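You operate a simulated robot arm through the tools that you are given. There is no shell and no other tool.

You are at the controls of a simulated robot arm. One attempt, no reset.

## Task
Put the rye packet in the red crate and the yellow token in the green box drawer.
Fine: the packet from the top of the dark green box; the packet upright; the drawer ends shut; leave the packets on the shelf. Set down upright: what you pick out.

The check looks at the end state, three seconds after you hand in, the way a careful person would. Anything else that was tipped, shoved, dropped, spilled or broken makes it a failure.

## Robot
A 7-joint arm with a fingered hand, fixed in place. Base frame: the origin is on the floor under the middle of its stand, x ahead of it, y to its left, z up. Readings come in cm, degrees, newtons and seconds.
With the tool pointing down near the work surface it reaches from about 36 to 72 cm from the base axis. Its first joint turns from -69.0 to 172.0 degrees. Payload 3.4 kg.
Tool frame: the origin (TCP) lies between the finger pads and is the grasp point; the fingertips stand 2.5 cm ahead of it; z points along the fingers, y is the line along which they close. The gripper opens to 8.8 cm; its body begins 2.9 cm behind the TCP. The gripper is a hand of 5 fingers: y runs from the thumb to the fingers, the wrist lies at [-1.3, -9.7, -16.2] in the tool frame.
Orientation is told as [roll, pitch, yaw] about the base's x, y, z axes, in that order, counted from this pose: with the fingers straight down and the wrist toward the robot, the tool's x, y and z point along [0, 1, 0], [1, 0, 0] and [0, 0, -1] of the base frame.

## Interface
- The arm moves only by the tool arm_command. Its argument "deltas" is a list that holds one entry, the list of rows, each a list of 6 numbers: the turn, a rotation vector about the base's x, y, z in units of 5 degrees (1.0 is 5 degrees), then the shift along the base's x, y, z in units of 30 mm (1.0 is 30 mm). In form: [[[ax, ay, az, tx, ty, tz], ...]]. A call has 1 to 20 rows; each row shifts and turns the commanded pose from where the row before left it. A call with a number of a shift or a turn outside -1 to 1 is refused whole. Each row takes 0.2 s and may step no farther than 5 cm and 8.6 degrees from the row before; otherwise, the whole call is refused. A pose out of reach is approached as far as the arm can. The call stops where the force on the tool passes 90 N (or 10 N more than at its start, if that is more) or the arm is blocked; 0.2 s more then pass. In this call time passes only in rows, and 0.2 s behind the last. The reply holds the time, the measured pose of the TCP, the force on the tool along the base axes, the opening and the grip force, in the units named above and with some noise, with the torque about the TCP (base axes, N m) and any sound that the robot's microphone picked up.
- Cameras (640 x 400 px; columns grow to the right, rows downward): "scene" is fixed at [4.82, 50.19, 156.14]; the picture's right is [-0.77, -0.63, 0.00], its down [-0.43, 0.53, -0.73] and it looks along [0.46, -0.57, -0.68] (base axes); focal length 353 px, centre (320, 200). "wrist" rides on the gripper at [5.9, -7.9, -10.5] in the tool frame; the picture's right is [-0.73, 0.32, -0.61], its down [-0.62, -0.68, 0.38] and it looks along [-0.29, 0.66, 0.70] (tool axes); focal length 234 px, centre (320, 200). There is no depth. A picture from a camera that has moved, and an enlarged one, comes with that camera's place and axes in the base frame and with its lens.
- camera(camera): a new picture of that camera. The clock stands still meanwhile.
- move_column(by): slides the trunk up (or, below 0, down) by that many cm; the arm rides with it, the base frame stays. It gives what a move gives, with no picture.
- curl_fingers(index, middle, ring, little, thumb_bend, thumb_turn): sets how far each is bent, from 0 (flat) to 1 (curled in); at 0.3 the hand is open as for a grip, at 0.7 the pads meet at the TCP. One left out holds its place. A second passes; each finger stops where it meets its share of the squeeze, and holds until it gets a number again. It is the only way to open and close the hand. It gives what a move gives, with no picture; readings hold the bend of each and the force on index, middle, ring, little, thumb and palm. thumb_turn goes from beside the hand (0) to across from the fingers (1), as for a grip.
- close_up(camera, box): a new picture of the part [left, top, right, bottom] of that camera's present view, enlarged. The clock stands still meanwhile.
- job_done(): hands the job in; it is judged then, once.

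Nothing tells you positions but the pictures and the camera data. Unless the task says otherwise, let go and move clear before handing in.

The tools are called after "Call:" as name(argument=value, ...) on one line, values as JSON. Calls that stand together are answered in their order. arm_command: Moves the arm, as the interface text tells. Its arguments: {"type":"object","properties":{"deltas":{"type":"array","items":{"type":"array","items":{"type":"array","items":{"type":"number"}}}}},"required":["deltas"]} The other tools are called the same way: move_column (by) moves the trunk up or down; curl_fingers (index, middle, ring, little, thumb_bend, thumb_turn) moves the fingers one by one; camera (camera) takes a picture; close_up (camera, box) takes an enlarged picture of a part of a camera's view; job_done () hands the job in.

At the start:

```text
t: 0.0
ee_pos: [53.73, -11.08, 109.71]
tool_rot: [-0.1, 0.0, -0.1]
wrist_force: [-0.2, 0.7, -0.7]
wrist_torque: [-0.01, -0.01, -0.02]
width: 8.77
grip_force: 0.0
shape: jaw
bend: [0.3, 0.3, 0.3, 0.3, 0.3, 0.98]
finger forces: [0.0, 0.0, 0.0, 0.1, 0.1, 0.1]
trunk travel left (down, up): [-65.0, 29.0]
```

scene: 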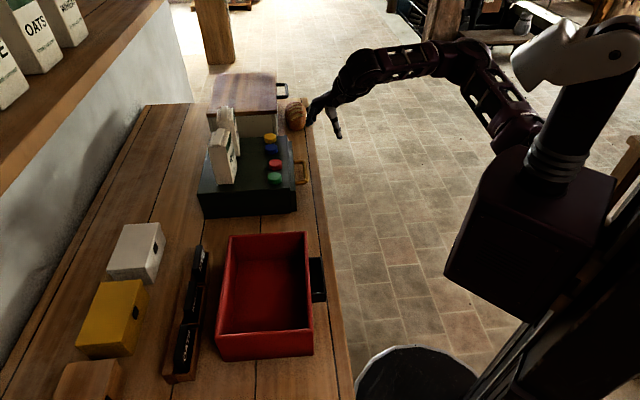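
wrist: 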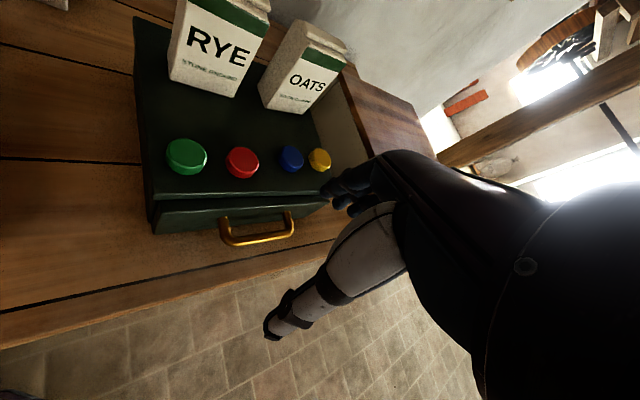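

I see the dark green box with four tokens and two packets on a table that runs diagonally, with the red crate nearer the scene camera. I triangulate the yellow token at about [74.5, -12, 96.5], and will look closer at each item before moving.

Call:
close_up(camera="scene", box=[180, 60, 340, 230])

Call:
close_up(camera="scene", box=[60, 200, 360, 400])

Call:
close_up(camera="wrist", box=[120, 0, 420, 260])

Call:
close_up(camera="scene", box=[0, 0, 180, 120])

```text
2.35 times, centred on (260, 145) of scene
camera zoom: at [4.82, 50.19, 156.14], right [-0.77, -0.63, 0.0], down [-0.43, 0.53, -0.73], along [0.46, -0.57, -0.68], focal length 830 px, centre (461, 329)
```

zoom: 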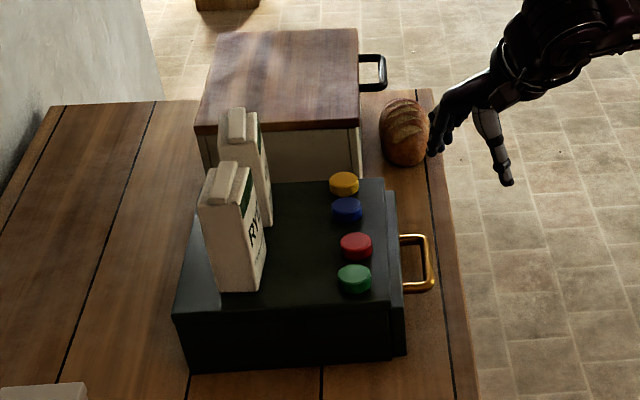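

```text
2.00 times, centred on (210, 300) of scene
camera zoom: at [4.82, 50.19, 156.14], right [-0.77, -0.63, 0.0], down [-0.43, 0.53, -0.73], along [0.46, -0.57, -0.68], focal length 706 px, centre (540, 0)
```

zoom: 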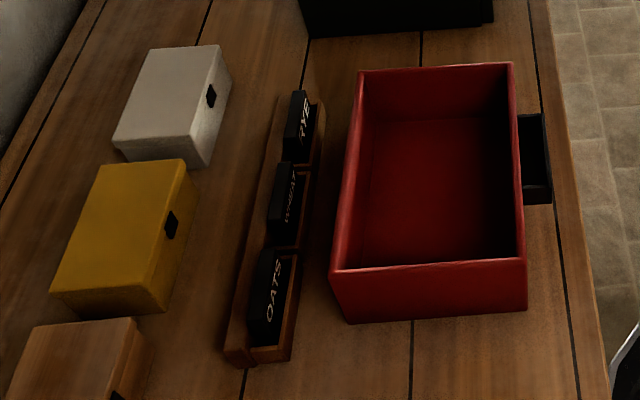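

```text
1.54 times, centred on (270, 130) of wrist
camera zoom: at [45.64, -5.12, 120.22], right [0.32, -0.73, 0.61], down [-0.68, -0.62, -0.38], along [0.66, -0.29, -0.7], focal length 360 px, centre (397, 308)
```

zoom: 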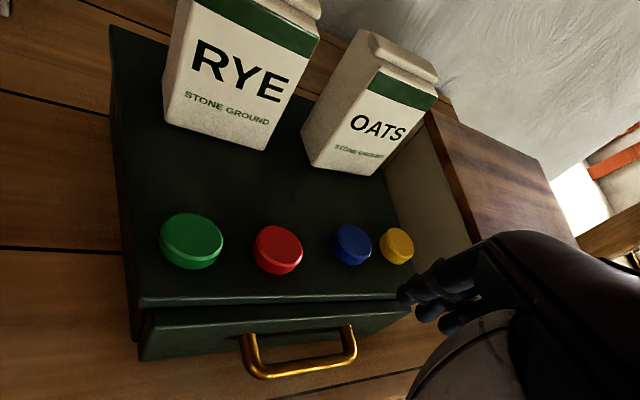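

```text
3.33 times, centred on (90, 60) of scene
camera zoom: at [4.82, 50.19, 156.14], right [-0.77, -0.63, 0.0], down [-0.43, 0.53, -0.73], along [0.46, -0.57, -0.68], focal length 1176 px, centre (1087, 667)
```

zoom: 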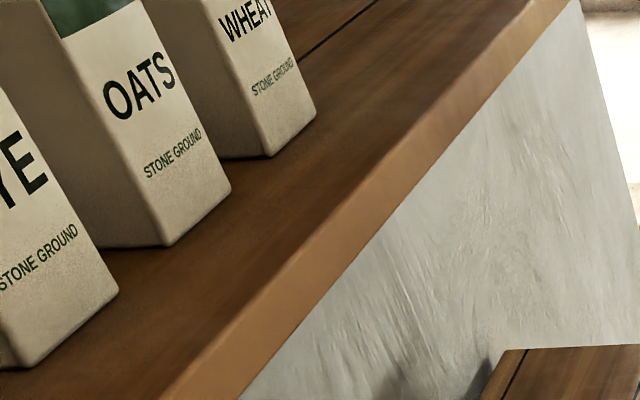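

The packet looks to be about 7.8 x 4.9 cm at the base and roughly 11-13 cm tall, standing at about [72, 7.5] on a box top near z 95.8; the table is near z 86.4. Next I study the hand, the handle and the gap to the neighbouring brown box.

Call:
close_up(camera="scene", box=[280, 80, 360, 150])

Call:
close_up(camera="wrist", box=[200, 130, 440, 360])

Call:
close_up(camera="wrist", box=[190, 130, 340, 260])

Call:
close_up(camera="scene", box=[250, 120, 330, 200])

Call:
close_up(camera="scene", box=[190, 95, 260, 195])

```text
5.71 times, centred on (320, 115) of scene
camera zoom: at [4.82, 50.19, 156.14], right [-0.77, -0.63, 0.0], down [-0.43, 0.53, -0.73], along [0.46, -0.57, -0.68], focal length 2016 px, centre (320, 686)
```

zoom: 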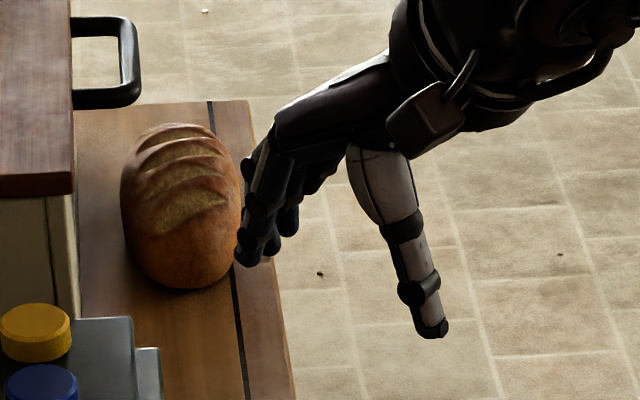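

```text
1.74 times, centred on (320, 245) of wrist
camera zoom: at [45.64, -5.12, 120.22], right [0.32, -0.73, 0.61], down [-0.68, -0.62, -0.38], along [0.66, -0.29, -0.7], focal length 407 px, centre (320, 122)
```

zoom: 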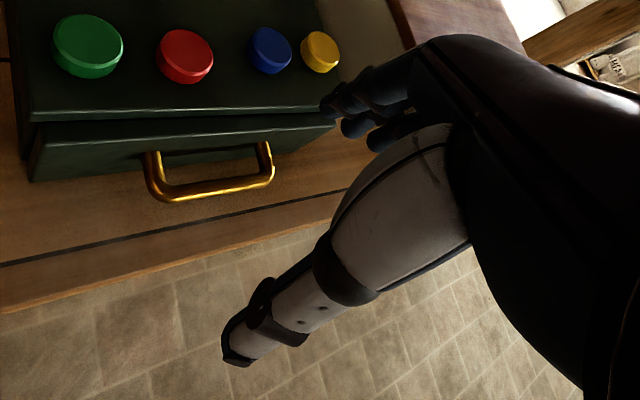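

```text
3.08 times, centred on (265, 195) of wrist
camera zoom: at [45.64, -5.12, 120.22], right [0.32, -0.73, 0.61], down [-0.68, -0.62, -0.38], along [0.66, -0.29, -0.7], focal length 720 px, centre (489, 215)
```

zoom: 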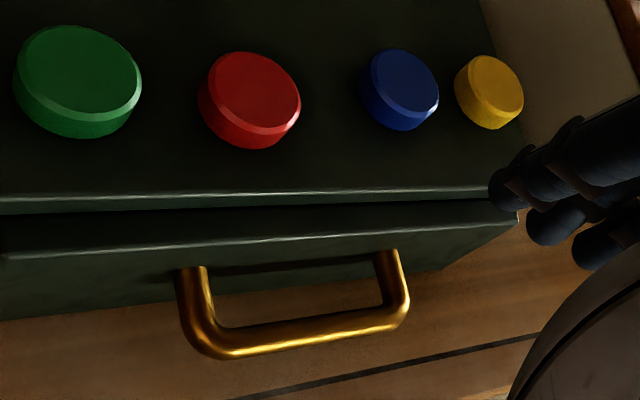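

```text
5.00 times, centred on (290, 160) of scene
camera zoom: at [4.82, 50.19, 156.14], right [-0.77, -0.63, 0.0], down [-0.43, 0.53, -0.73], along [0.46, -0.57, -0.68], focal length 1764 px, centre (470, 400)
```

zoom: 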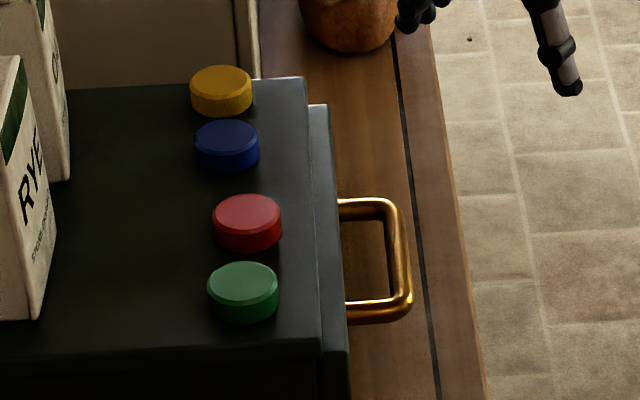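

```text
4.00 times, centred on (225, 145) of scene
camera zoom: at [4.82, 50.19, 156.14], right [-0.77, -0.63, 0.0], down [-0.43, 0.53, -0.73], along [0.46, -0.57, -0.68], focal length 1411 px, centre (700, 420)
```

zoom: 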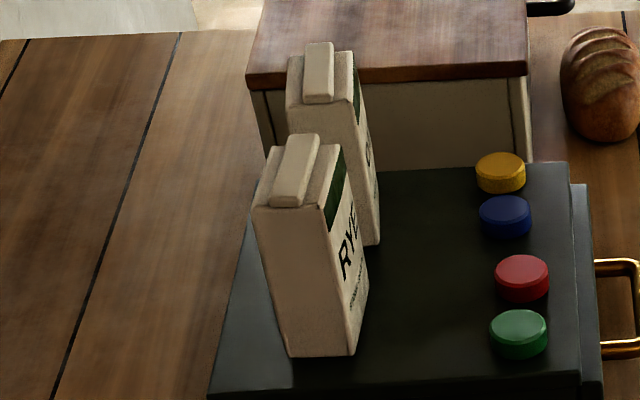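

The token pads look about 3.8 cm wide and 1.7 cm high, and the brown box lid stands close past the yellow token (edge near t=-68 along the table, z≈102). I start with the packet: lift, lean the hand and yaw it to the table's direction (about 47°), heading above the packet.

Call:
arm_command(deltas=[[[-1, 0, 0, 0, 0, 0.7], [-1, 0, 0, 0, 0, 0.7], [-1, 0, 0, 0, 0, 0.7], [-1, 0, 0, 0, 0, 0.7], [0, 0, 0.944, 0.2, 0.2, 0], [0, 0, 0.944, 0.2, 0.2, 0], [0, 0, 0.944, 0.2, 0.2, 0], [0, 0, 0.944, 0.2, 0.2, 0], [0, 0, 0.944, 0.2, 0.2, 0], [0, 0, 0.944, 0.2, 0.2, 0], [0, 0, 0.944, 0.2, 0.2, 0], [0, 0, 0.944, 0.2, 0.2, 0], [0, 0, 0.944, 0.2, 0.2, 0], [0, 0, 0.944, 0.2, 0.2, 0]]])

```text
t: 3.0
ee_pos: [59.35, -5.33, 118.28]
tool_rot: [-20.0, -0.1, 44.8]
wrist_force: [0.0, 0.3, -0.2]
wrist_torque: [0.02, 0.01, 0.01]
width: 8.78
grip_force: 0.1
shape: jaw
bend: [0.3, 0.3, 0.3, 0.3, 0.3, 0.98]
finger forces: [0.0, 0.0, 0.1, 0.0, 0.1, 0.0]
out of reach, approached as far as the arm can: row 14
trunk travel left (down, up): [-65.0, 29.0]
```

The arm reports a limit near yaw 45° here, so I check the view before adjusting trunk height or lean.

Call:
camera(camera="scene")

Call:
camera(camera="wrist")

```text
taken
```

scene: 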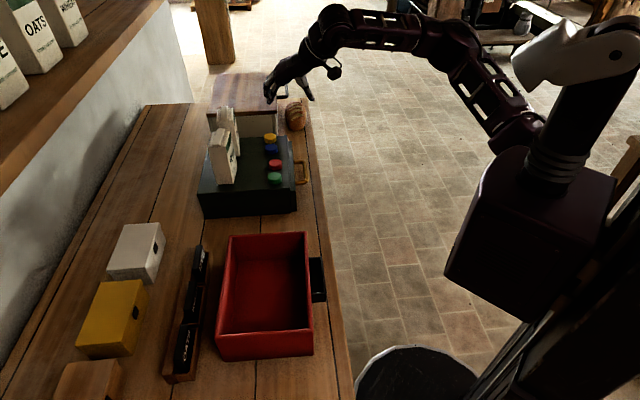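

```text
taken
camera wrist: at [47.09, -4.46, 126.02], right [0.56, -0.11, 0.82], down [0.02, -0.99, -0.15], along [0.83, 0.1, -0.55], focal length 234 px, centre (320, 200)
```

wrist: 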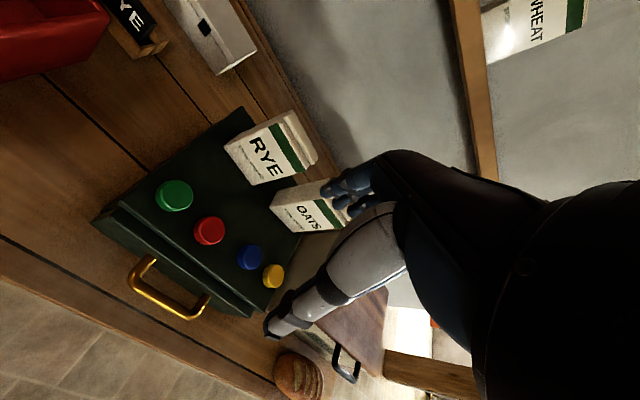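

The arm can still rotate once the bearing swings toward the packet. I take a close-up of the packets from this new viewpoint to fix their corners and yaw.

Call:
close_up(camera="wrist", box=[200, 90, 360, 250])

Call:
close_up(camera="scene", box=[200, 95, 250, 190])

```text
2.50 times, centred on (280, 170) of wrist
camera zoom: at [47.09, -4.46, 126.02], right [0.56, -0.11, 0.82], down [0.02, -0.99, -0.15], along [0.83, 0.1, -0.55], focal length 585 px, centre (420, 275)
```

zoom: 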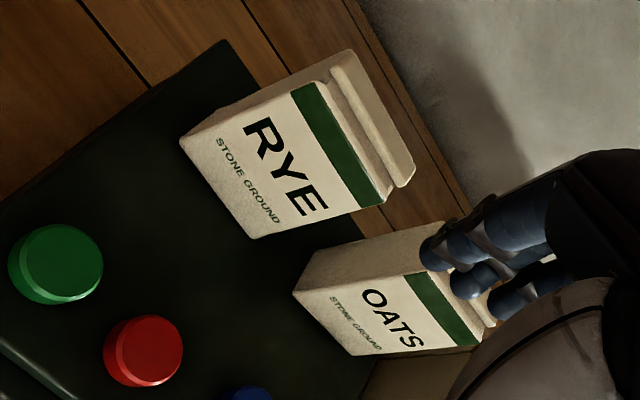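

```text
4.21 times, centred on (225, 142) of scene
camera zoom: at [4.82, 50.19, 156.14], right [-0.77, -0.63, 0.0], down [-0.43, 0.53, -0.73], along [0.46, -0.57, -0.68], focal length 1485 px, centre (720, 442)
```

zoom: 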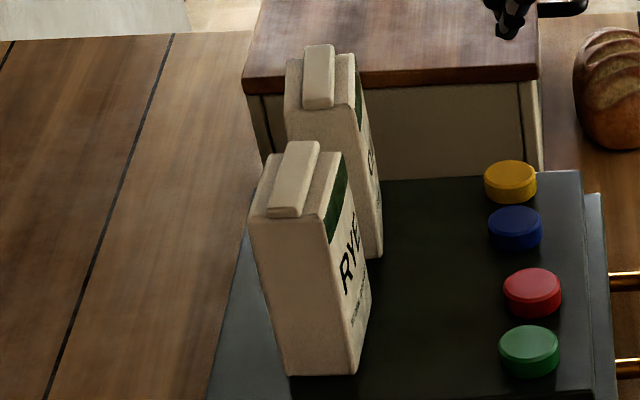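

Both views agree: the packet's centre is near [72.2, 7.4], its yaw is about 43–44°, its shoulder is at z≈107.3 and its ridge near 108.5. I now reduce the lean to about 12° and move to hover above it.

Call:
arm_command(deltas=[[[0.568, 0.564, 0, 0.5, 0.55, 0], [0.568, 0.564, 0, 0.5, 0.55, 0], [0.284, 0.282, 0, 0.5, 0.55, 0], [0, 0, 0, 0.5, 0.55, 0], [0, 0, 0, 0.5, 0.55, 0], [0, 0, 0, 0.5, 0.55, 0], [0, 0, 0, 0.5, 0.55, 0]]])

```text
t: 4.6
ee_pos: [59.22, -5.33, 118.26]
tool_rot: [-20.1, -0.1, 44.8]
wrist_force: [0.8, 1.0, -1.0]
wrist_torque: [-0.01, -0.03, 0.02]
width: 8.78
grip_force: 0.1
shape: jaw
bend: [0.3, 0.3, 0.3, 0.3, 0.3, 0.98]
finger forces: [0.1, 0.0, 0.0, 0.1, 0.0, 0.0]
out of reach, approached as far as the arm can: row 1, 2, 3, 4, 5, 6, 7
trunk travel left (down, up): [-65.0, 29.0]
```

Every row was refused as out of reach, so I look at the arm's configuration to see whether it is stretched or at a joint limit.

Call:
close_up(camera="scene", box=[260, 0, 640, 240])

```text
1.67 times, centred on (450, 120) of scene
camera zoom: at [4.82, 50.19, 156.14], right [-0.77, -0.63, 0.0], down [-0.43, 0.53, -0.73], along [0.46, -0.57, -0.68], focal length 588 px, centre (103, 333)
```

zoom: 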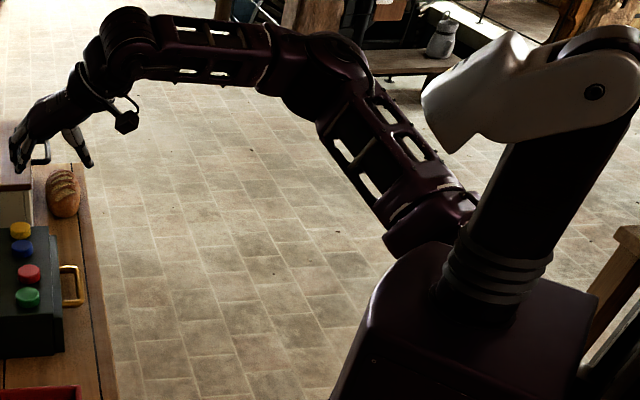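

The arm is not stretched (the elbow is well bent), so this looks like a wrist-joint limit at this yaw. I back the yaw off by 10° to see whether motion frees up.

Call:
arm_command(deltas=[[[0, 0, -1, 0, 0, 0], [0, 0, -1, 0, 0, 0]]])

```text
t: 5.2
ee_pos: [59.27, -5.34, 118.33]
tool_rot: [-18.0, -0.2, 34.7]
wrist_force: [0.3, -0.2, -0.5]
wrist_torque: [0.02, 0.01, -0.02]
width: 8.75
grip_force: 0.1
shape: jaw
bend: [0.3, 0.3, 0.3, 0.3, 0.3, 0.98]
finger forces: [0.1, 0.0, 0.0, 0.0, 0.0, 0.0]
trunk travel left (down, up): [-65.0, 29.0]
```

Motion is free again at yaw 35°. I translate toward the packet without turning and see how far it goes.

Call:
arm_command(deltas=[[[0, 0, 0, 0, 0.7, 0], [0, 0, 0, 0.2, 0.7, 0], [0, 0, 0, 0.4, 0.7, 0], [0, 0, 0, 0.5, 0.7, 0]]])

```text
t: 6.2
ee_pos: [62.56, 3.34, 117.96]
tool_rot: [-17.9, 0.0, 34.7]
wrist_force: [0.0, -0.2, -0.1]
wrist_torque: [-0.03, -0.03, 0.02]
width: 8.75
grip_force: 0.1
shape: jaw
bend: [0.3, 0.3, 0.3, 0.3, 0.3, 0.98]
finger forces: [0.0, 0.1, 0.0, 0.0, 0.0, 0.0]
trunk travel left (down, up): [-65.0, 29.0]
```

Now near [62.6, 3.3, 118] with the hand approaching the packet. I continue toward its hover point at the same height.

Call:
arm_command(deltas=[[[0, 0, 0, 0.6, 0.4, 0], [0, 0, 0, 0.6, 0.4, 0], [0, 0, 0, 0.6, 0.4, 0], [0, 0, 0, 0.6, 0.3, 0]]])

```text
t: 7.2
ee_pos: [65.19, 4.96, 118.09]
tool_rot: [-18.0, 0.0, 34.6]
wrist_force: [-0.4, 0.7, -0.1]
wrist_torque: [0.01, 0.0, 0.0]
width: 8.74
grip_force: 0.1
shape: jaw
bend: [0.3, 0.3, 0.3, 0.3, 0.3, 0.98]
finger forces: [0.0, 0.0, 0.1, 0.1, 0.0, 0.0]
out of reach, approached as far as the arm can: row 2, 3, 4
trunk travel left (down, up): [-65.0, 29.0]
```

It stopped at radius 65 cm. I look at how stretched the arm is, to decide which way to move the trunk.

Call:
close_up(camera="scene", box=[180, 0, 560, 240])

```text
1.67 times, centred on (370, 120) of scene
camera zoom: at [4.82, 50.19, 156.14], right [-0.77, -0.63, 0.0], down [-0.43, 0.53, -0.73], along [0.46, -0.57, -0.68], focal length 588 px, centre (237, 333)
```

zoom: 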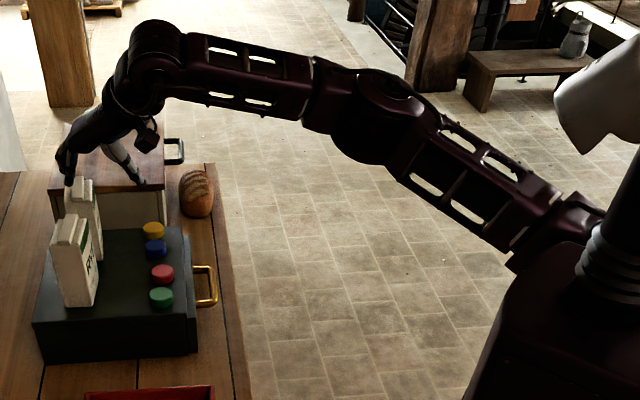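

The arm is nearly horizontal with the wrist bent hard; a higher trunk would let the forearm slope down and reach further. I raise the trunk by 20 cm and then bring the hand back down.

Call:
move_column(by=20)

Call:
arm_command(deltas=[[[0, 0, 0, 0, 0, -0.8], [0, 0, 0, 0, 0, -0.8], [0, 0, 0, 0, 0, -0.8], [0, 0, 0, 0, 0, -0.8], [0, 0, 0, 0, 0, -0.8], [0, 0, 0, 0, 0, -0.8], [0, 0, 0, 0, 0, -0.8], [0, 0, 0, 0, 0, -0.8]]])

```text
t: 9.4
ee_pos: [65.24, 4.93, 138.19]
tool_rot: [-18.0, -0.1, 34.7]
wrist_force: [0.2, 0.3, -0.2]
wrist_torque: [0.02, 0.01, 0.02]
width: 8.76
grip_force: 0.1
shape: jaw
bend: [0.3, 0.3, 0.3, 0.3, 0.3, 0.98]
finger forces: [0.0, 0.0, 0.0, 0.1, 0.0, 0.0]
trunk travel left (down, up): [-85.0, 9.0]
```

```text
t: 11.2
ee_pos: [65.16, 5.11, 118.73]
tool_rot: [-18.0, -0.1, 34.6]
wrist_force: [-0.7, -0.4, -1.3]
wrist_torque: [-0.01, 0.01, -0.02]
width: 8.79
grip_force: 0.1
shape: jaw
bend: [0.3, 0.3, 0.3, 0.3, 0.3, 0.98]
finger forces: [0.0, 0.0, 0.1, 0.1, 0.1, 0.0]
trunk travel left (down, up): [-85.0, 9.0]
```

Back at z≈118.7 with a higher shoulder. I now move forward over the packet and turn the yaw toward 44°.

Call:
arm_command(deltas=[[[0, 0, 0, 0.55, 0.25, 0], [0, 0, 0, 0.55, 0.25, 0], [0, 0, 0, 0.55, 0.25, 0], [0, 0, 0, 0.5, 0.2, 0]]])

Call:
arm_command(deltas=[[[0, 0, 0.93, 0, 0, 0], [0, 0, 0.93, 0, 0, 0]]])

```text
t: 12.2
ee_pos: [69.48, 7.03, 118.96]
tool_rot: [-18.0, -0.2, 34.7]
wrist_force: [-0.5, 0.4, 0.3]
wrist_torque: [0.02, 0.02, 0.0]
width: 8.76
grip_force: 0.1
shape: jaw
bend: [0.3, 0.3, 0.3, 0.3, 0.3, 0.98]
finger forces: [0.1, 0.1, 0.0, 0.1, 0.0, 0.0]
out of reach, approached as far as the arm can: row 3, 4
trunk travel left (down, up): [-85.0, 9.0]
```

```text
t: 12.8
ee_pos: [69.03, 5.82, 118.22]
tool_rot: [-18.1, -0.3, 39.2]
wrist_force: [-0.3, 0.3, -0.1]
wrist_torque: [0.02, 0.01, -0.03]
width: 8.78
grip_force: 0.1
shape: jaw
bend: [0.3, 0.3, 0.3, 0.3, 0.3, 0.98]
finger forces: [0.0, 0.0, 0.0, 0.0, 0.0, 0.0]
out of reach, approached as far as the arm can: row 1, 2
trunk travel left (down, up): [-85.0, 9.0]
```

Reach grew to about 69.5 cm; going lower and raising the trunk the last 9 cm should give the rest. I do that, keeping the fingertips above the packet's top.

Call:
move_column(by=9)

Call:
arm_command(deltas=[[[0, 0, 0, 0, 0, -0.8], [0, 0, 0, 0, 0, -0.8], [0, 0, 0, 0, 0, -0.8], [0, 0, 0, 0, 0, -0.8], [0, 0, 0, 0, 0, -0.8], [0, 0, 0, 0, 0, -0.3]]])

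Call:
arm_command(deltas=[[[0, 0, 0.5, 0.4, 0.2, 0], [0, 0, 0.5, 0.4, 0.2, 0], [0, 0, 0, 0.2, 0.2, 0]]])

```text
t: 14.0
ee_pos: [68.92, 5.88, 127.26]
tool_rot: [-18.1, -0.2, 39.4]
wrist_force: [0.6, 0.0, 0.1]
wrist_torque: [0.0, -0.01, 0.0]
width: 8.77
grip_force: 0.0
shape: jaw
bend: [0.3, 0.3, 0.3, 0.3, 0.3, 0.98]
finger forces: [0.0, 0.0, 0.0, 0.1, 0.0, 0.0]
trunk travel left (down, up): [-94.0, 0.0]
```

```text
t: 15.4
ee_pos: [68.54, 5.99, 116.69]
tool_rot: [-18.2, -0.4, 39.1]
wrist_force: [0.0, -0.3, -0.3]
wrist_torque: [0.04, -0.01, 0.06]
width: 8.77
grip_force: 0.1
shape: jaw
bend: [0.3, 0.3, 0.3, 0.3, 0.3, 0.98]
finger forces: [0.1, 0.1, 0.0, 0.0, 0.0, 0.0]
out of reach, approached as far as the arm can: row 4, 5
trunk travel left (down, up): [-94.0, 0.0]
```

```text
t: 16.2
ee_pos: [67.55, 3.58, 116.77]
tool_rot: [-18.8, -0.6, 42.7]
wrist_force: [0.3, 0.6, 0.1]
wrist_torque: [0.0, -0.02, -0.01]
width: 8.78
grip_force: 0.0
shape: jaw
bend: [0.3, 0.3, 0.3, 0.3, 0.3, 0.98]
finger forces: [0.0, 0.0, 0.0, 0.0, 0.0, 0.0]
out of reach, approached as far as the arm can: row 1, 2, 3
trunk travel left (down, up): [-94.0, 0.0]
```

The vertical approach is limited to a wrist radius of about 60 cm. A "handshake" approach, with fingers pointing outward and down and the thumb left and fingers right of the packet, should reach easily. I retract and start turning the hand to that orientation in free air.

Call:
arm_command(deltas=[[[0.735, 0.678, 0, -0.6, -0.4, 0.2], [0.735, 0.678, 0, -0.6, -0.4, 0.2], [0.735, 0.678, 0, -0.6, -0.4, 0.2], [0.55, 0.5, 0, -0.6, -0.4, 0.2], [0, 0, -1, -0.4, -0.4, 0], [0, 0, -1, -0.4, -0.4, 0], [0, 0, -1, 0, 0, 0], [0, 0, -1, 0, 0, 0], [0, 0, -1, 0, 0, 0], [0, 0, -1, 0, 0, 0], [0, 0, -1, 0, 0, 0], [0, 0, -1, 0, 0, 0]]])

```text
t: 18.8
ee_pos: [58.07, -3.63, 119.2]
tool_rot: [0.7, -0.8, 4.0]
wrist_force: [-0.3, -0.6, 0.4]
wrist_torque: [0.0, 0.0, 0.04]
width: 8.76
grip_force: 0.0
shape: jaw
bend: [0.3, 0.3, 0.3, 0.3, 0.3, 0.98]
finger forces: [0.0, 0.1, 0.1, 0.0, 0.1, 0.0]
trunk travel left (down, up): [-94.0, 0.0]
```

The hand is square again at [58, -3.6, 119]. I raise the arm and lower the trunk part-way to get a mid-range configuration, then turn to yaw -46°.

Call:
arm_command(deltas=[[[0, 0, -1, 0, 0, 1], [0, 0, -1, 0, 0, 1], [0, 0, -1, 0, 0, 1], [0, 0, -1, 0, 0, 1], [0, 0, -1, 0, 0, 1], [0, 0, -1, 0, 0, 0], [0, 0, -1, 0, 0, 0], [0, 0, -1, 0, 0, 0], [0, 0, -1, 0, 0, 0], [0, 0, -1, 0, 0, 0]]])

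Call:
move_column(by=-17)

```text
t: 21.0
ee_pos: [58.01, -3.55, 134.29]
tool_rot: [0.6, -0.8, -46.0]
wrist_force: [0.4, 0.1, 0.1]
wrist_torque: [-0.01, 0.02, -0.02]
width: 8.76
grip_force: 0.1
shape: jaw
bend: [0.3, 0.3, 0.3, 0.3, 0.3, 0.98]
finger forces: [0.0, 0.0, 0.0, 0.0, 0.1, 0.0]
trunk travel left (down, up): [-94.0, 0.0]
```

```text
t: 22.9
ee_pos: [57.9, -3.57, 117.11]
tool_rot: [0.5, -0.9, -46.0]
wrist_force: [0.2, -0.2, 0.4]
wrist_torque: [0.0, 0.03, 0.0]
width: 8.76
grip_force: 0.0
shape: jaw
bend: [0.3, 0.3, 0.3, 0.3, 0.3, 0.98]
finger forces: [0.1, 0.1, 0.0, 0.1, 0.1, 0.1]
trunk travel left (down, up): [-77.0, 17.0]
```

Yaw is at -46° with room to spare. Now I roll the hand so the fingers tilt outward (z toward the wall), step by step.

Call:
arm_command(deltas=[[[0.96, -0.993, 0, 0, 0, 0], [0.96, -0.993, 0, 0, 0, 0], [0.96, -0.993, 0, 0, 0, 0], [0.96, -0.993, 0, 0, 0, 0], [0.96, -0.993, 0, 0, 0, 0]]])

Call:
arm_command(deltas=[[[0.96, -0.993, 0, 0, 0, 0], [0.96, -0.993, 0, 0, 0, 0], [0.96, -0.993, 0, 0, 0, 0], [0.6, -0.62, 0, 0, 0, 0]]])

Call:
camera(camera="scene")

Call:
camera(camera="wrist")

```text
t: 24.1
ee_pos: [58.01, -3.73, 117.19]
tool_rot: [35.3, -0.6, -46.4]
wrist_force: [-0.2, 0.0, -0.5]
wrist_torque: [0.0, 0.01, -0.01]
width: 8.78
grip_force: 0.0
shape: jaw
bend: [0.3, 0.3, 0.3, 0.3, 0.3, 0.98]
finger forces: [0.1, 0.1, 0.0, 0.1, 0.0, 0.0]
trunk travel left (down, up): [-77.0, 17.0]
```

```text
t: 25.1
ee_pos: [58.02, -3.68, 117.18]
tool_rot: [60.3, -0.4, -46.6]
wrist_force: [-1.2, 0.3, 0.4]
wrist_torque: [-0.01, -0.02, 0.01]
width: 8.78
grip_force: 0.1
shape: jaw
bend: [0.3, 0.3, 0.3, 0.3, 0.3, 0.98]
finger forces: [0.0, 0.0, 0.0, 0.0, 0.0, 0.1]
trunk travel left (down, up): [-77.0, 17.0]
```

```text
taken
```

scene: 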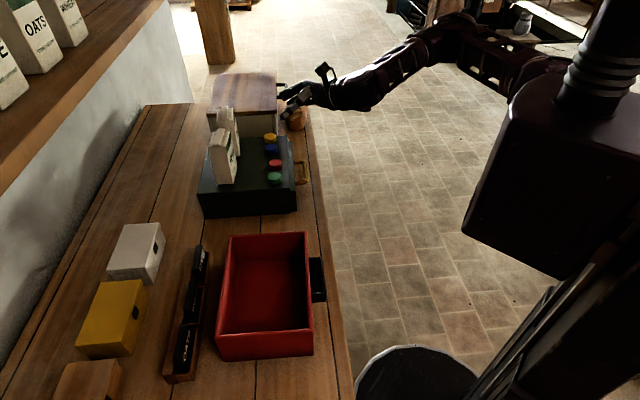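

```text
taken
camera wrist: at [47.93, -2.18, 127.45], right [-0.42, -0.85, -0.33], down [-0.45, 0.51, -0.74], along [0.79, -0.16, -0.59], focal length 234 px, centre (320, 200)
```

wrist: 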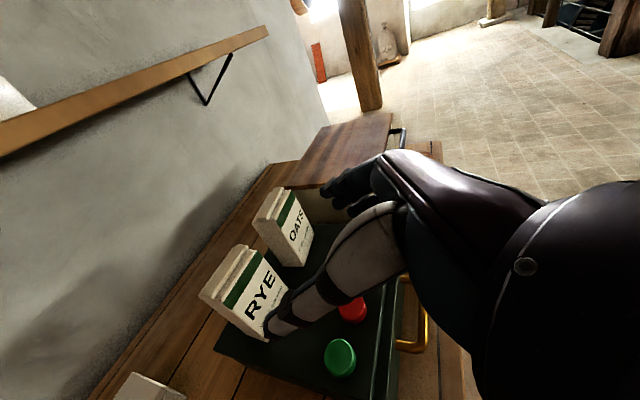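

The handshake pose works and the packet sits ahead between thumb and fingers. I open the hand a little wider to see how much clearance that gives against the 7.8 cm packet.

Call:
curl_fingers(index=0.15, middle=0.15, ring=0.15, little=0.15, thumb_bend=0.2)

Call:
close_up(camera="wrist", box=[180, 130, 480, 390])

Call:
close_up(camera="scene", box=[190, 50, 350, 200])

```text
t: 26.1
ee_pos: [58.04, -3.6, 117.22]
tool_rot: [60.1, -0.4, -46.6]
wrist_force: [-0.1, -0.2, -0.2]
wrist_torque: [-0.02, 0.0, 0.02]
width: 10.9
grip_force: 0.0
shape: fingers
bend: [0.15, 0.15, 0.15, 0.15, 0.2, 0.98]
finger forces: [0.1, 0.0, 0.1, 0.0, 0.0, 0.0]
trunk travel left (down, up): [-77.0, 17.0]
```

```text
1.54 times, centred on (330, 260) of wrist
camera zoom: at [47.94, -2.13, 127.45], right [-0.42, -0.85, -0.33], down [-0.45, 0.51, -0.74], along [0.79, -0.16, -0.59], focal length 360 px, centre (305, 108)
```

zoom: 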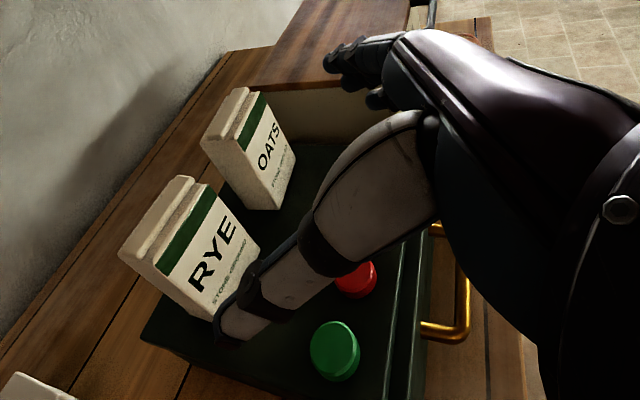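

```text
2.67 times, centred on (270, 125) of scene
camera zoom: at [4.82, 50.19, 156.14], right [-0.77, -0.63, 0.0], down [-0.43, 0.53, -0.73], along [0.46, -0.57, -0.68], focal length 941 px, centre (453, 400)
```

zoom: 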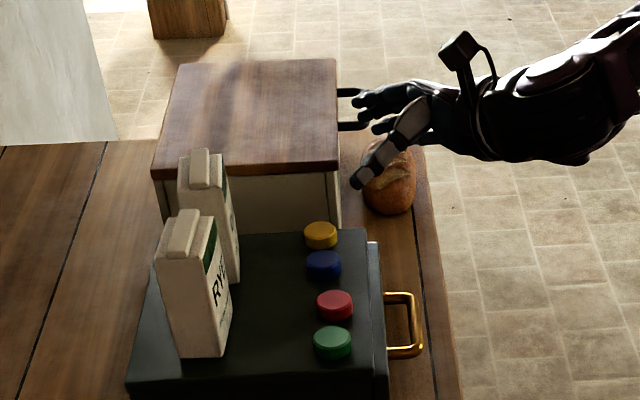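

Width is now 10.9 cm, which leaves about 1.5 cm each side of the packet. I move to a staging point in front of the packet at z≈107, in line with its facing direction.

Call:
arm_command(deltas=[[[0, 0, 0, 0.51, 0.316, -0.68], [0, 0, 0, 0.51, 0.316, -0.68], [0, 0, 0, 0.51, 0.316, -0.68], [0, 0, 0, 0.51, 0.316, -0.68], [0, 0, 0, 0.51, 0.316, -0.68]]])

Call:
camera(camera="wrist")

Call:
close_up(camera="scene", box=[190, 50, 350, 200])

```text
t: 27.3
ee_pos: [65.77, 1.16, 106.97]
tool_rot: [60.1, -0.5, -46.6]
wrist_force: [0.1, 0.4, -0.3]
wrist_torque: [-0.01, 0.02, -0.01]
width: 10.9
grip_force: 0.1
shape: fingers
bend: [0.15, 0.15, 0.15, 0.15, 0.2, 0.98]
finger forces: [0.1, 0.0, 0.1, 0.1, 0.1, 0.0]
trunk travel left (down, up): [-77.0, 17.0]
```

```text
taken
camera wrist: at [55.73, 2.68, 117.15], right [-0.42, -0.85, -0.32], down [-0.45, 0.51, -0.74], along [0.79, -0.16, -0.59], focal length 234 px, centre (320, 200)
```

wrist: 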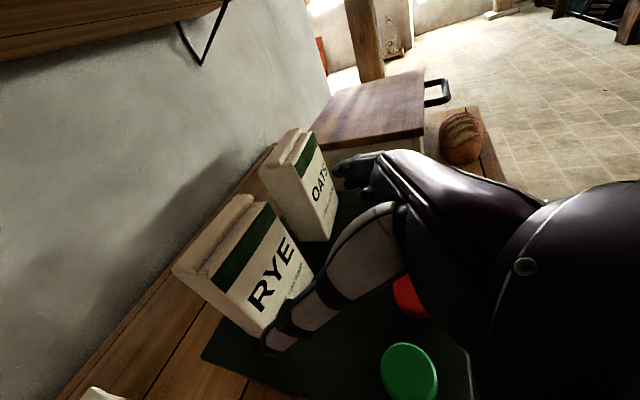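

```text
2.67 times, centred on (270, 125) of scene
camera zoom: at [4.82, 50.19, 156.14], right [-0.77, -0.63, 0.0], down [-0.43, 0.53, -0.73], along [0.46, -0.57, -0.68], focal length 941 px, centre (453, 400)
```

zoom: 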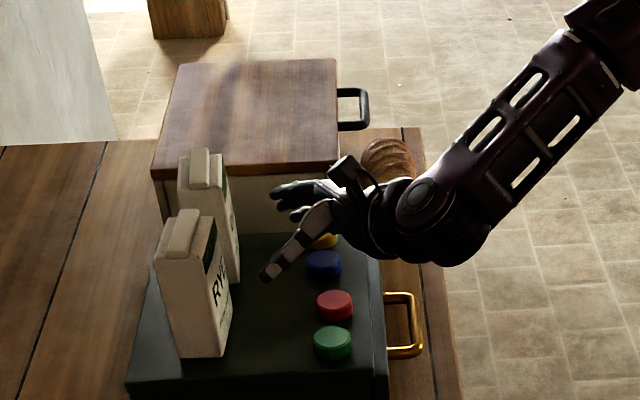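

The thumb tip projects about 5 cm left of the packet's centre line, so alignment looks good. I zoom in to verify the packet's corner positions before closing in.

Call:
close_up(camera="wrist", box=[160, 110, 420, 380])

```text
1.48 times, centred on (290, 245) of wrist
camera zoom: at [55.73, 2.68, 117.15], right [-0.42, -0.85, -0.32], down [-0.45, 0.51, -0.74], along [0.79, -0.16, -0.59], focal length 347 px, centre (364, 133)
```

zoom: 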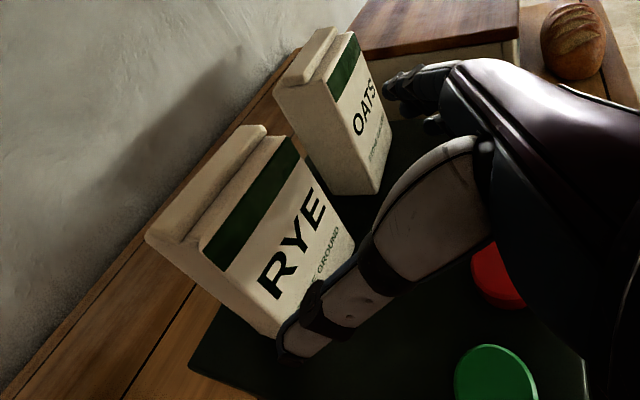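

The shoulder sits near z≈106.8 and the centre is confirmed at about [72.15, 7.5]. I descend and advance so the packet passes between thumb and fingers.

Call:
arm_command(deltas=[[[0, 0, 0, 0.36, 0.35, -0.35], [0, 0, 0, 0.36, 0.35, -0.35], [0, 0, 0, 0.3, 0.3, -0.35]]])

Call:
close_up(camera="scene", box=[190, 70, 310, 195])

Call:
camera(camera="wrist")

```text
t: 28.1
ee_pos: [68.89, 4.09, 103.88]
tool_rot: [60.2, -0.4, -46.6]
wrist_force: [0.3, 0.2, -0.8]
wrist_torque: [0.01, 0.02, 0.0]
width: 10.9
grip_force: 0.1
shape: fingers
bend: [0.15, 0.15, 0.15, 0.15, 0.2, 0.98]
finger forces: [0.1, 0.1, 0.0, 0.0, 0.0, 0.0]
trunk travel left (down, up): [-77.0, 17.0]
```

```text
3.20 times, centred on (250, 132) of scene
camera zoom: at [4.82, 50.19, 156.14], right [-0.77, -0.63, 0.0], down [-0.43, 0.53, -0.73], along [0.46, -0.57, -0.68], focal length 1129 px, centre (544, 416)
```

zoom: 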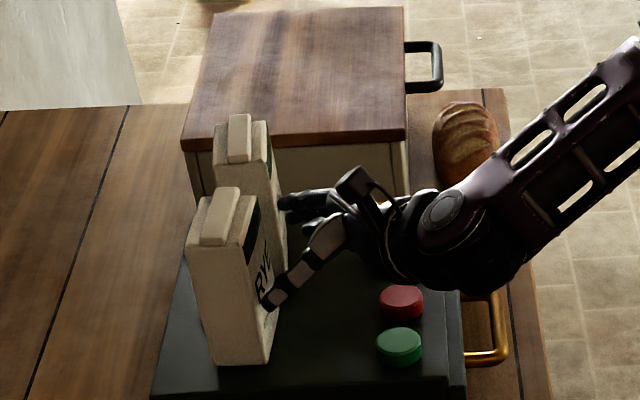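

```text
taken
camera wrist: at [58.75, 5.66, 114.04], right [-0.42, -0.85, -0.33], down [-0.45, 0.51, -0.74], along [0.79, -0.16, -0.59], focal length 234 px, centre (320, 200)
```

wrist: 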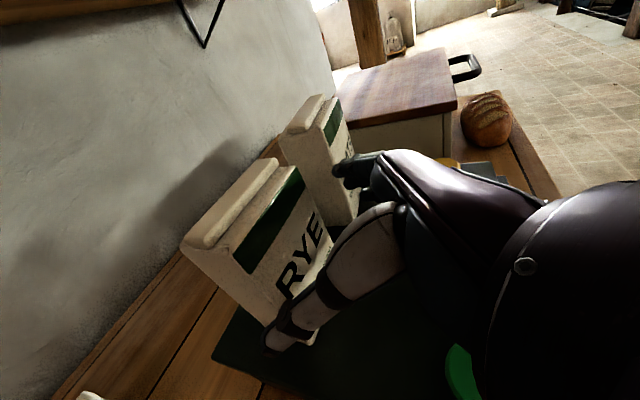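

The thumb is just left of the packet's front-left edge and the fingers just right of it. I advance in small steps while watching the finger forces for contact.

Call:
arm_command(deltas=[[[0, 0, 0, 0.109, 0.175, 0], [0, 0, 0, 0.109, 0.175, 0]]])

Call:
close_up(camera="scene", box=[200, 90, 290, 190])

Call:
close_up(camera="wrist", box=[170, 80, 430, 370])

```text
t: 28.7
ee_pos: [69.44, 5.33, 103.88]
tool_rot: [60.2, -0.4, -46.6]
wrist_force: [0.1, 0.4, -1.3]
wrist_torque: [0.02, 0.01, 0.0]
width: 10.88
grip_force: 0.1
shape: fingers
bend: [0.15, 0.15, 0.15, 0.15, 0.2, 0.98]
finger forces: [0.0, 0.1, 0.0, 0.1, 0.0, 0.0]
trunk travel left (down, up): [-77.0, 17.0]
```

```text
4.00 times, centred on (245, 140) of scene
camera zoom: at [4.82, 50.19, 156.14], right [-0.77, -0.63, 0.0], down [-0.43, 0.53, -0.73], along [0.46, -0.57, -0.68], focal length 1411 px, centre (620, 440)
```

zoom: 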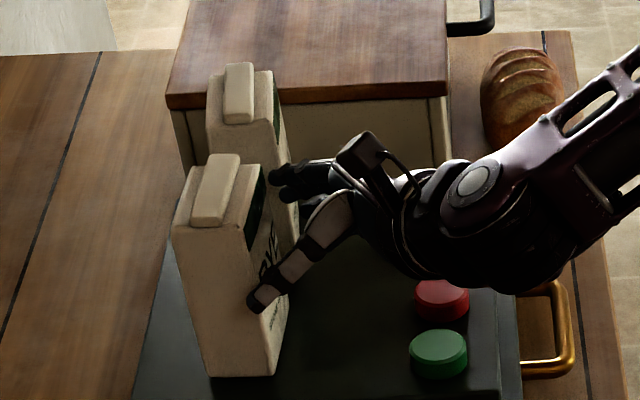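

```text
1.38 times, centred on (300, 225) of wrist
camera zoom: at [59.37, 6.74, 114.09], right [-0.42, -0.85, -0.33], down [-0.45, 0.51, -0.74], along [0.79, -0.16, -0.59], focal length 323 px, centre (348, 166)
```

zoom: 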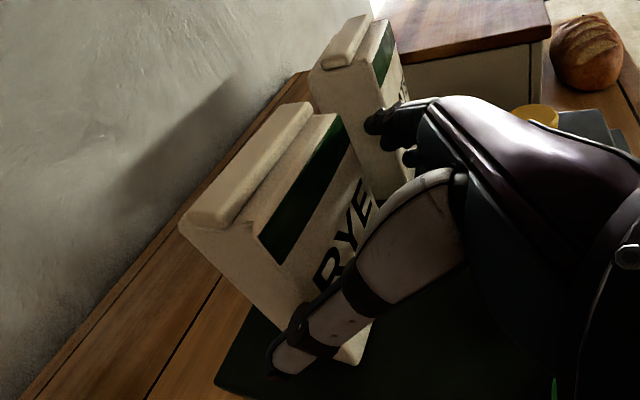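

Thumb is alongside the packet's left face, no contact yet. I advance another 1.3 cm along the packet's depth.

Call:
arm_command(deltas=[[[0, 0, 0, 0.155, 0.15, 0], [0, 0, 0, 0.155, 0.15, 0]]])

Call:
close_up(camera="scene", box=[200, 90, 290, 190])

Call:
close_up(camera="wrist", box=[170, 80, 430, 370])

```text
t: 29.3
ee_pos: [70.32, 6.15, 103.74]
tool_rot: [60.1, -0.5, -46.5]
wrist_force: [-0.1, -0.1, -0.2]
wrist_torque: [-0.01, -0.03, 0.04]
width: 10.91
grip_force: 0.1
shape: fingers
bend: [0.15, 0.15, 0.15, 0.15, 0.2, 0.98]
finger forces: [0.1, 0.0, 0.0, 0.0, 0.0, 0.0]
trunk travel left (down, up): [-77.0, 17.0]
```

```text
4.00 times, centred on (245, 140) of scene
camera zoom: at [4.82, 50.19, 156.14], right [-0.77, -0.63, 0.0], down [-0.43, 0.53, -0.73], along [0.46, -0.57, -0.68], focal length 1411 px, centre (620, 440)
```

zoom: 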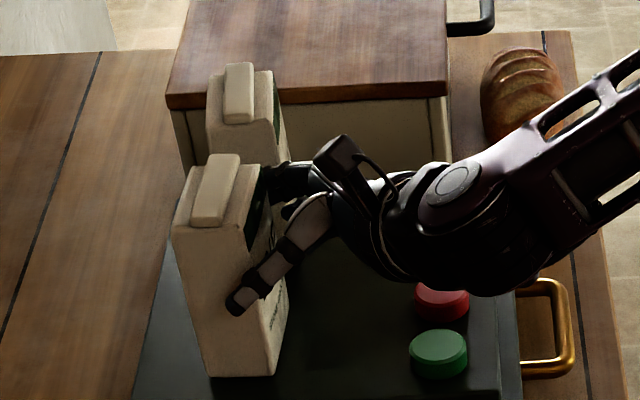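

```text
1.38 times, centred on (300, 225) of wrist
camera zoom: at [60.26, 7.66, 114.01], right [-0.42, -0.85, -0.32], down [-0.45, 0.51, -0.74], along [0.79, -0.16, -0.59], focal length 323 px, centre (348, 166)
```

zoom: 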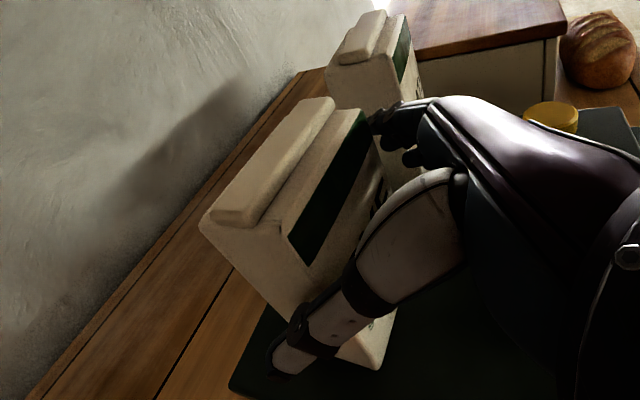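

Still no contact; the thumb tip is level with mid-depth of the packet. I advance 0.7 cm more so the lower fingers also bear on the side face.

Call:
arm_command(deltas=[[[0, 0, 0, 0.085, 0.08, 0], [0, 0, 0, 0.085, 0.08, 0]]])

```text
t: 29.9
ee_pos: [70.86, 6.38, 103.83]
tool_rot: [60.1, -0.4, -46.6]
wrist_force: [-0.3, -0.1, 0.3]
wrist_torque: [0.01, -0.01, 0.0]
width: 10.89
grip_force: 0.5
shape: fingers
bend: [0.15, 0.15, 0.15, 0.15, 0.2, 0.98]
finger forces: [0.3, 0.0, 0.0, 0.1, 0.0, 0.1]
trunk travel left (down, up): [-77.0, 17.0]
```

The index finger reads a faint 0.3 N. I check whether it is touching the rye packet or the oats one.

Call:
close_up(camera="scene", box=[215, 100, 275, 165])

Call:
close_up(camera="wrist", box=[240, 70, 420, 250])

```text
6.15 times, centred on (245, 132) of scene
camera zoom: at [4.82, 50.19, 156.14], right [-0.77, -0.63, 0.0], down [-0.43, 0.53, -0.73], along [0.46, -0.57, -0.68], focal length 2171 px, centre (782, 615)
```

zoom: 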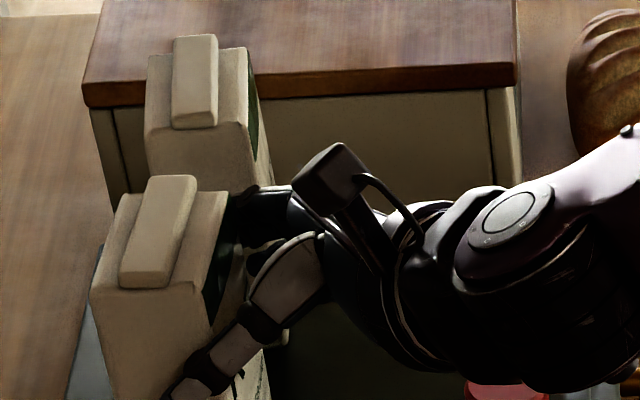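

```text
2.22 times, centred on (330, 160) of wrist
camera zoom: at [60.75, 8.02, 114.05], right [-0.42, -0.85, -0.33], down [-0.45, 0.51, -0.74], along [0.79, -0.16, -0.59], focal length 520 px, centre (298, 289)
```

zoom: 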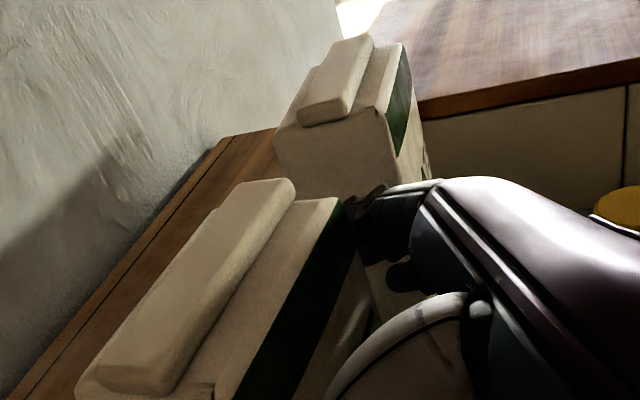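

The index lies just past the packet's right-front edge, so this is deep enough. I close in small increments from both sides so the packet isn't pushed.

Call:
curl_fingers(index=0.25, middle=0.27, ring=0.27, little=0.27, thumb_bend=0.28)

```text
t: 30.9
ee_pos: [70.89, 6.49, 103.84]
tool_rot: [60.2, -0.4, -46.7]
wrist_force: [0.2, -2.8, 1.2]
wrist_torque: [-0.01, -0.01, -0.03]
width: 9.92
grip_force: 3.8
shape: fingers
bend: [0.22, 0.27, 0.27, 0.27, 0.25, 0.97]
finger forces: [4.6, 0.0, 0.0, 0.0, 2.3, 0.0]
trunk travel left (down, up): [-77.0, 17.0]
```

Index and thumb are already bearing on the packet at 4.6 N and 2.3 N. I check that it hasn't shifted before tightening.

Call:
close_up(camera="scene", box=[200, 90, 290, 190])

Call:
close_up(camera="wrist", box=[170, 80, 430, 370])

```text
4.00 times, centred on (245, 140) of scene
camera zoom: at [4.82, 50.19, 156.14], right [-0.77, -0.63, 0.0], down [-0.43, 0.53, -0.73], along [0.46, -0.57, -0.68], focal length 1411 px, centre (620, 440)
```

zoom: 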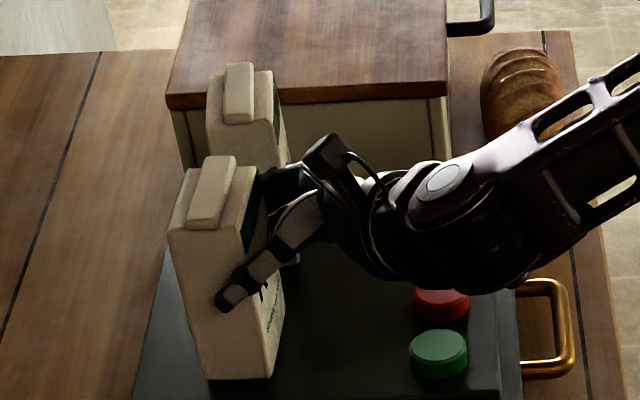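

```text
1.38 times, centred on (300, 225) of wrist
camera zoom: at [60.74, 7.97, 114.05], right [-0.42, -0.85, -0.33], down [-0.45, 0.51, -0.74], along [0.79, -0.16, -0.59], focal length 323 px, centre (348, 166)
```

zoom: 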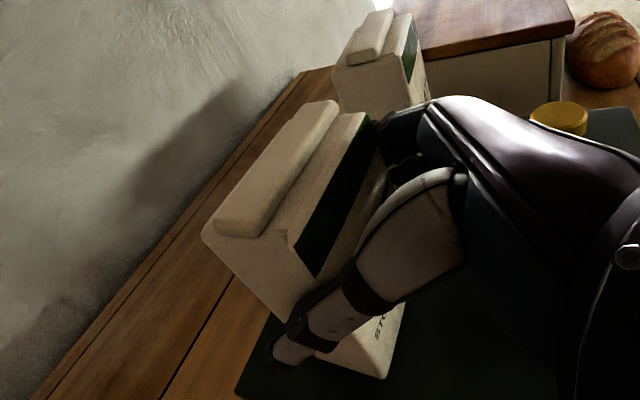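

The packet moved only a few millimetres and stays upright. I tighten all the fingers so they each stop at their share of the squeeze.

Call:
curl_fingers(index=0.35, middle=0.4, ring=0.4, little=0.4, thumb_bend=0.4)

Call:
close_up(camera="scene", box=[200, 90, 290, 190])

Call:
close_up(camera="wrist", box=[170, 80, 430, 370])

```text
t: 31.9
ee_pos: [70.66, 6.54, 103.8]
tool_rot: [60.2, -0.5, -46.7]
wrist_force: [0.7, -1.9, 2.2]
wrist_torque: [-0.12, -0.11, -0.03]
width: 9.37
grip_force: 14.3
shape: fingers
bend: [0.26, 0.37, 0.37, 0.4, 0.3, 0.97]
finger forces: [10.9, 2.4, 2.2, 0.0, 13.1, 0.1]
trunk travel left (down, up): [-77.0, 17.0]
```

```text
4.00 times, centred on (245, 140) of scene
camera zoom: at [4.82, 50.19, 156.14], right [-0.77, -0.63, 0.0], down [-0.43, 0.53, -0.73], along [0.46, -0.57, -0.68], focal length 1411 px, centre (620, 440)
```

zoom: 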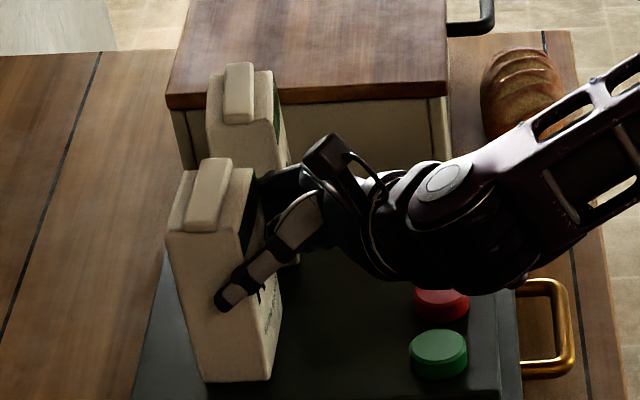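

```text
1.38 times, centred on (300, 225) of wrist
camera zoom: at [60.72, 7.99, 114.06], right [-0.42, -0.85, -0.33], down [-0.45, 0.51, -0.74], along [0.79, -0.16, -0.59], focal length 323 px, centre (348, 166)
```

zoom: 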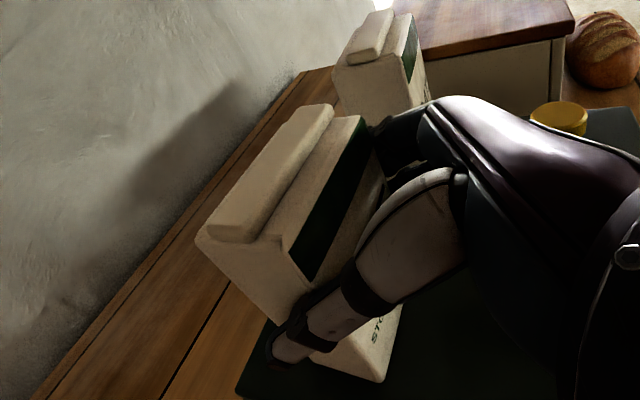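

A firm grip now: thumb 13 N against index, middle and ring. I lift 1.5 cm slowly and check for slip.

Call:
arm_command(deltas=[[[0, 0, 0, 0, 0, 0.1], [0, 0, 0, 0, 0, 0.2], [0, 0, 0, 0, 0, 0.2]]])

Call:
close_up(camera="scene", box=[200, 90, 290, 190])

```text
t: 32.7
ee_pos: [70.78, 6.61, 105.2]
tool_rot: [60.1, -0.3, -46.6]
wrist_force: [-0.3, -0.3, -4.3]
wrist_torque: [-0.05, 0.01, 0.0]
width: 8.81
grip_force: 10.5
shape: fingers
bend: [0.29, 0.37, 0.37, 0.4, 0.32, 0.97]
finger forces: [5.1, 2.3, 2.4, 0.0, 10.3, 0.1]
trunk travel left (down, up): [-77.0, 17.0]
```

```text
4.00 times, centred on (245, 140) of scene
camera zoom: at [4.82, 50.19, 156.14], right [-0.77, -0.63, 0.0], down [-0.43, 0.53, -0.73], along [0.46, -0.57, -0.68], focal length 1411 px, centre (620, 440)
```

zoom: 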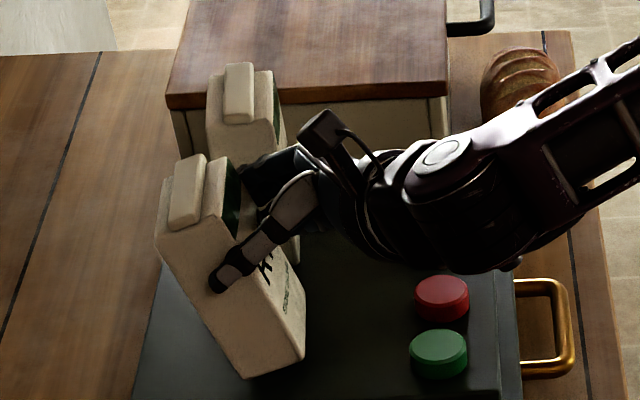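

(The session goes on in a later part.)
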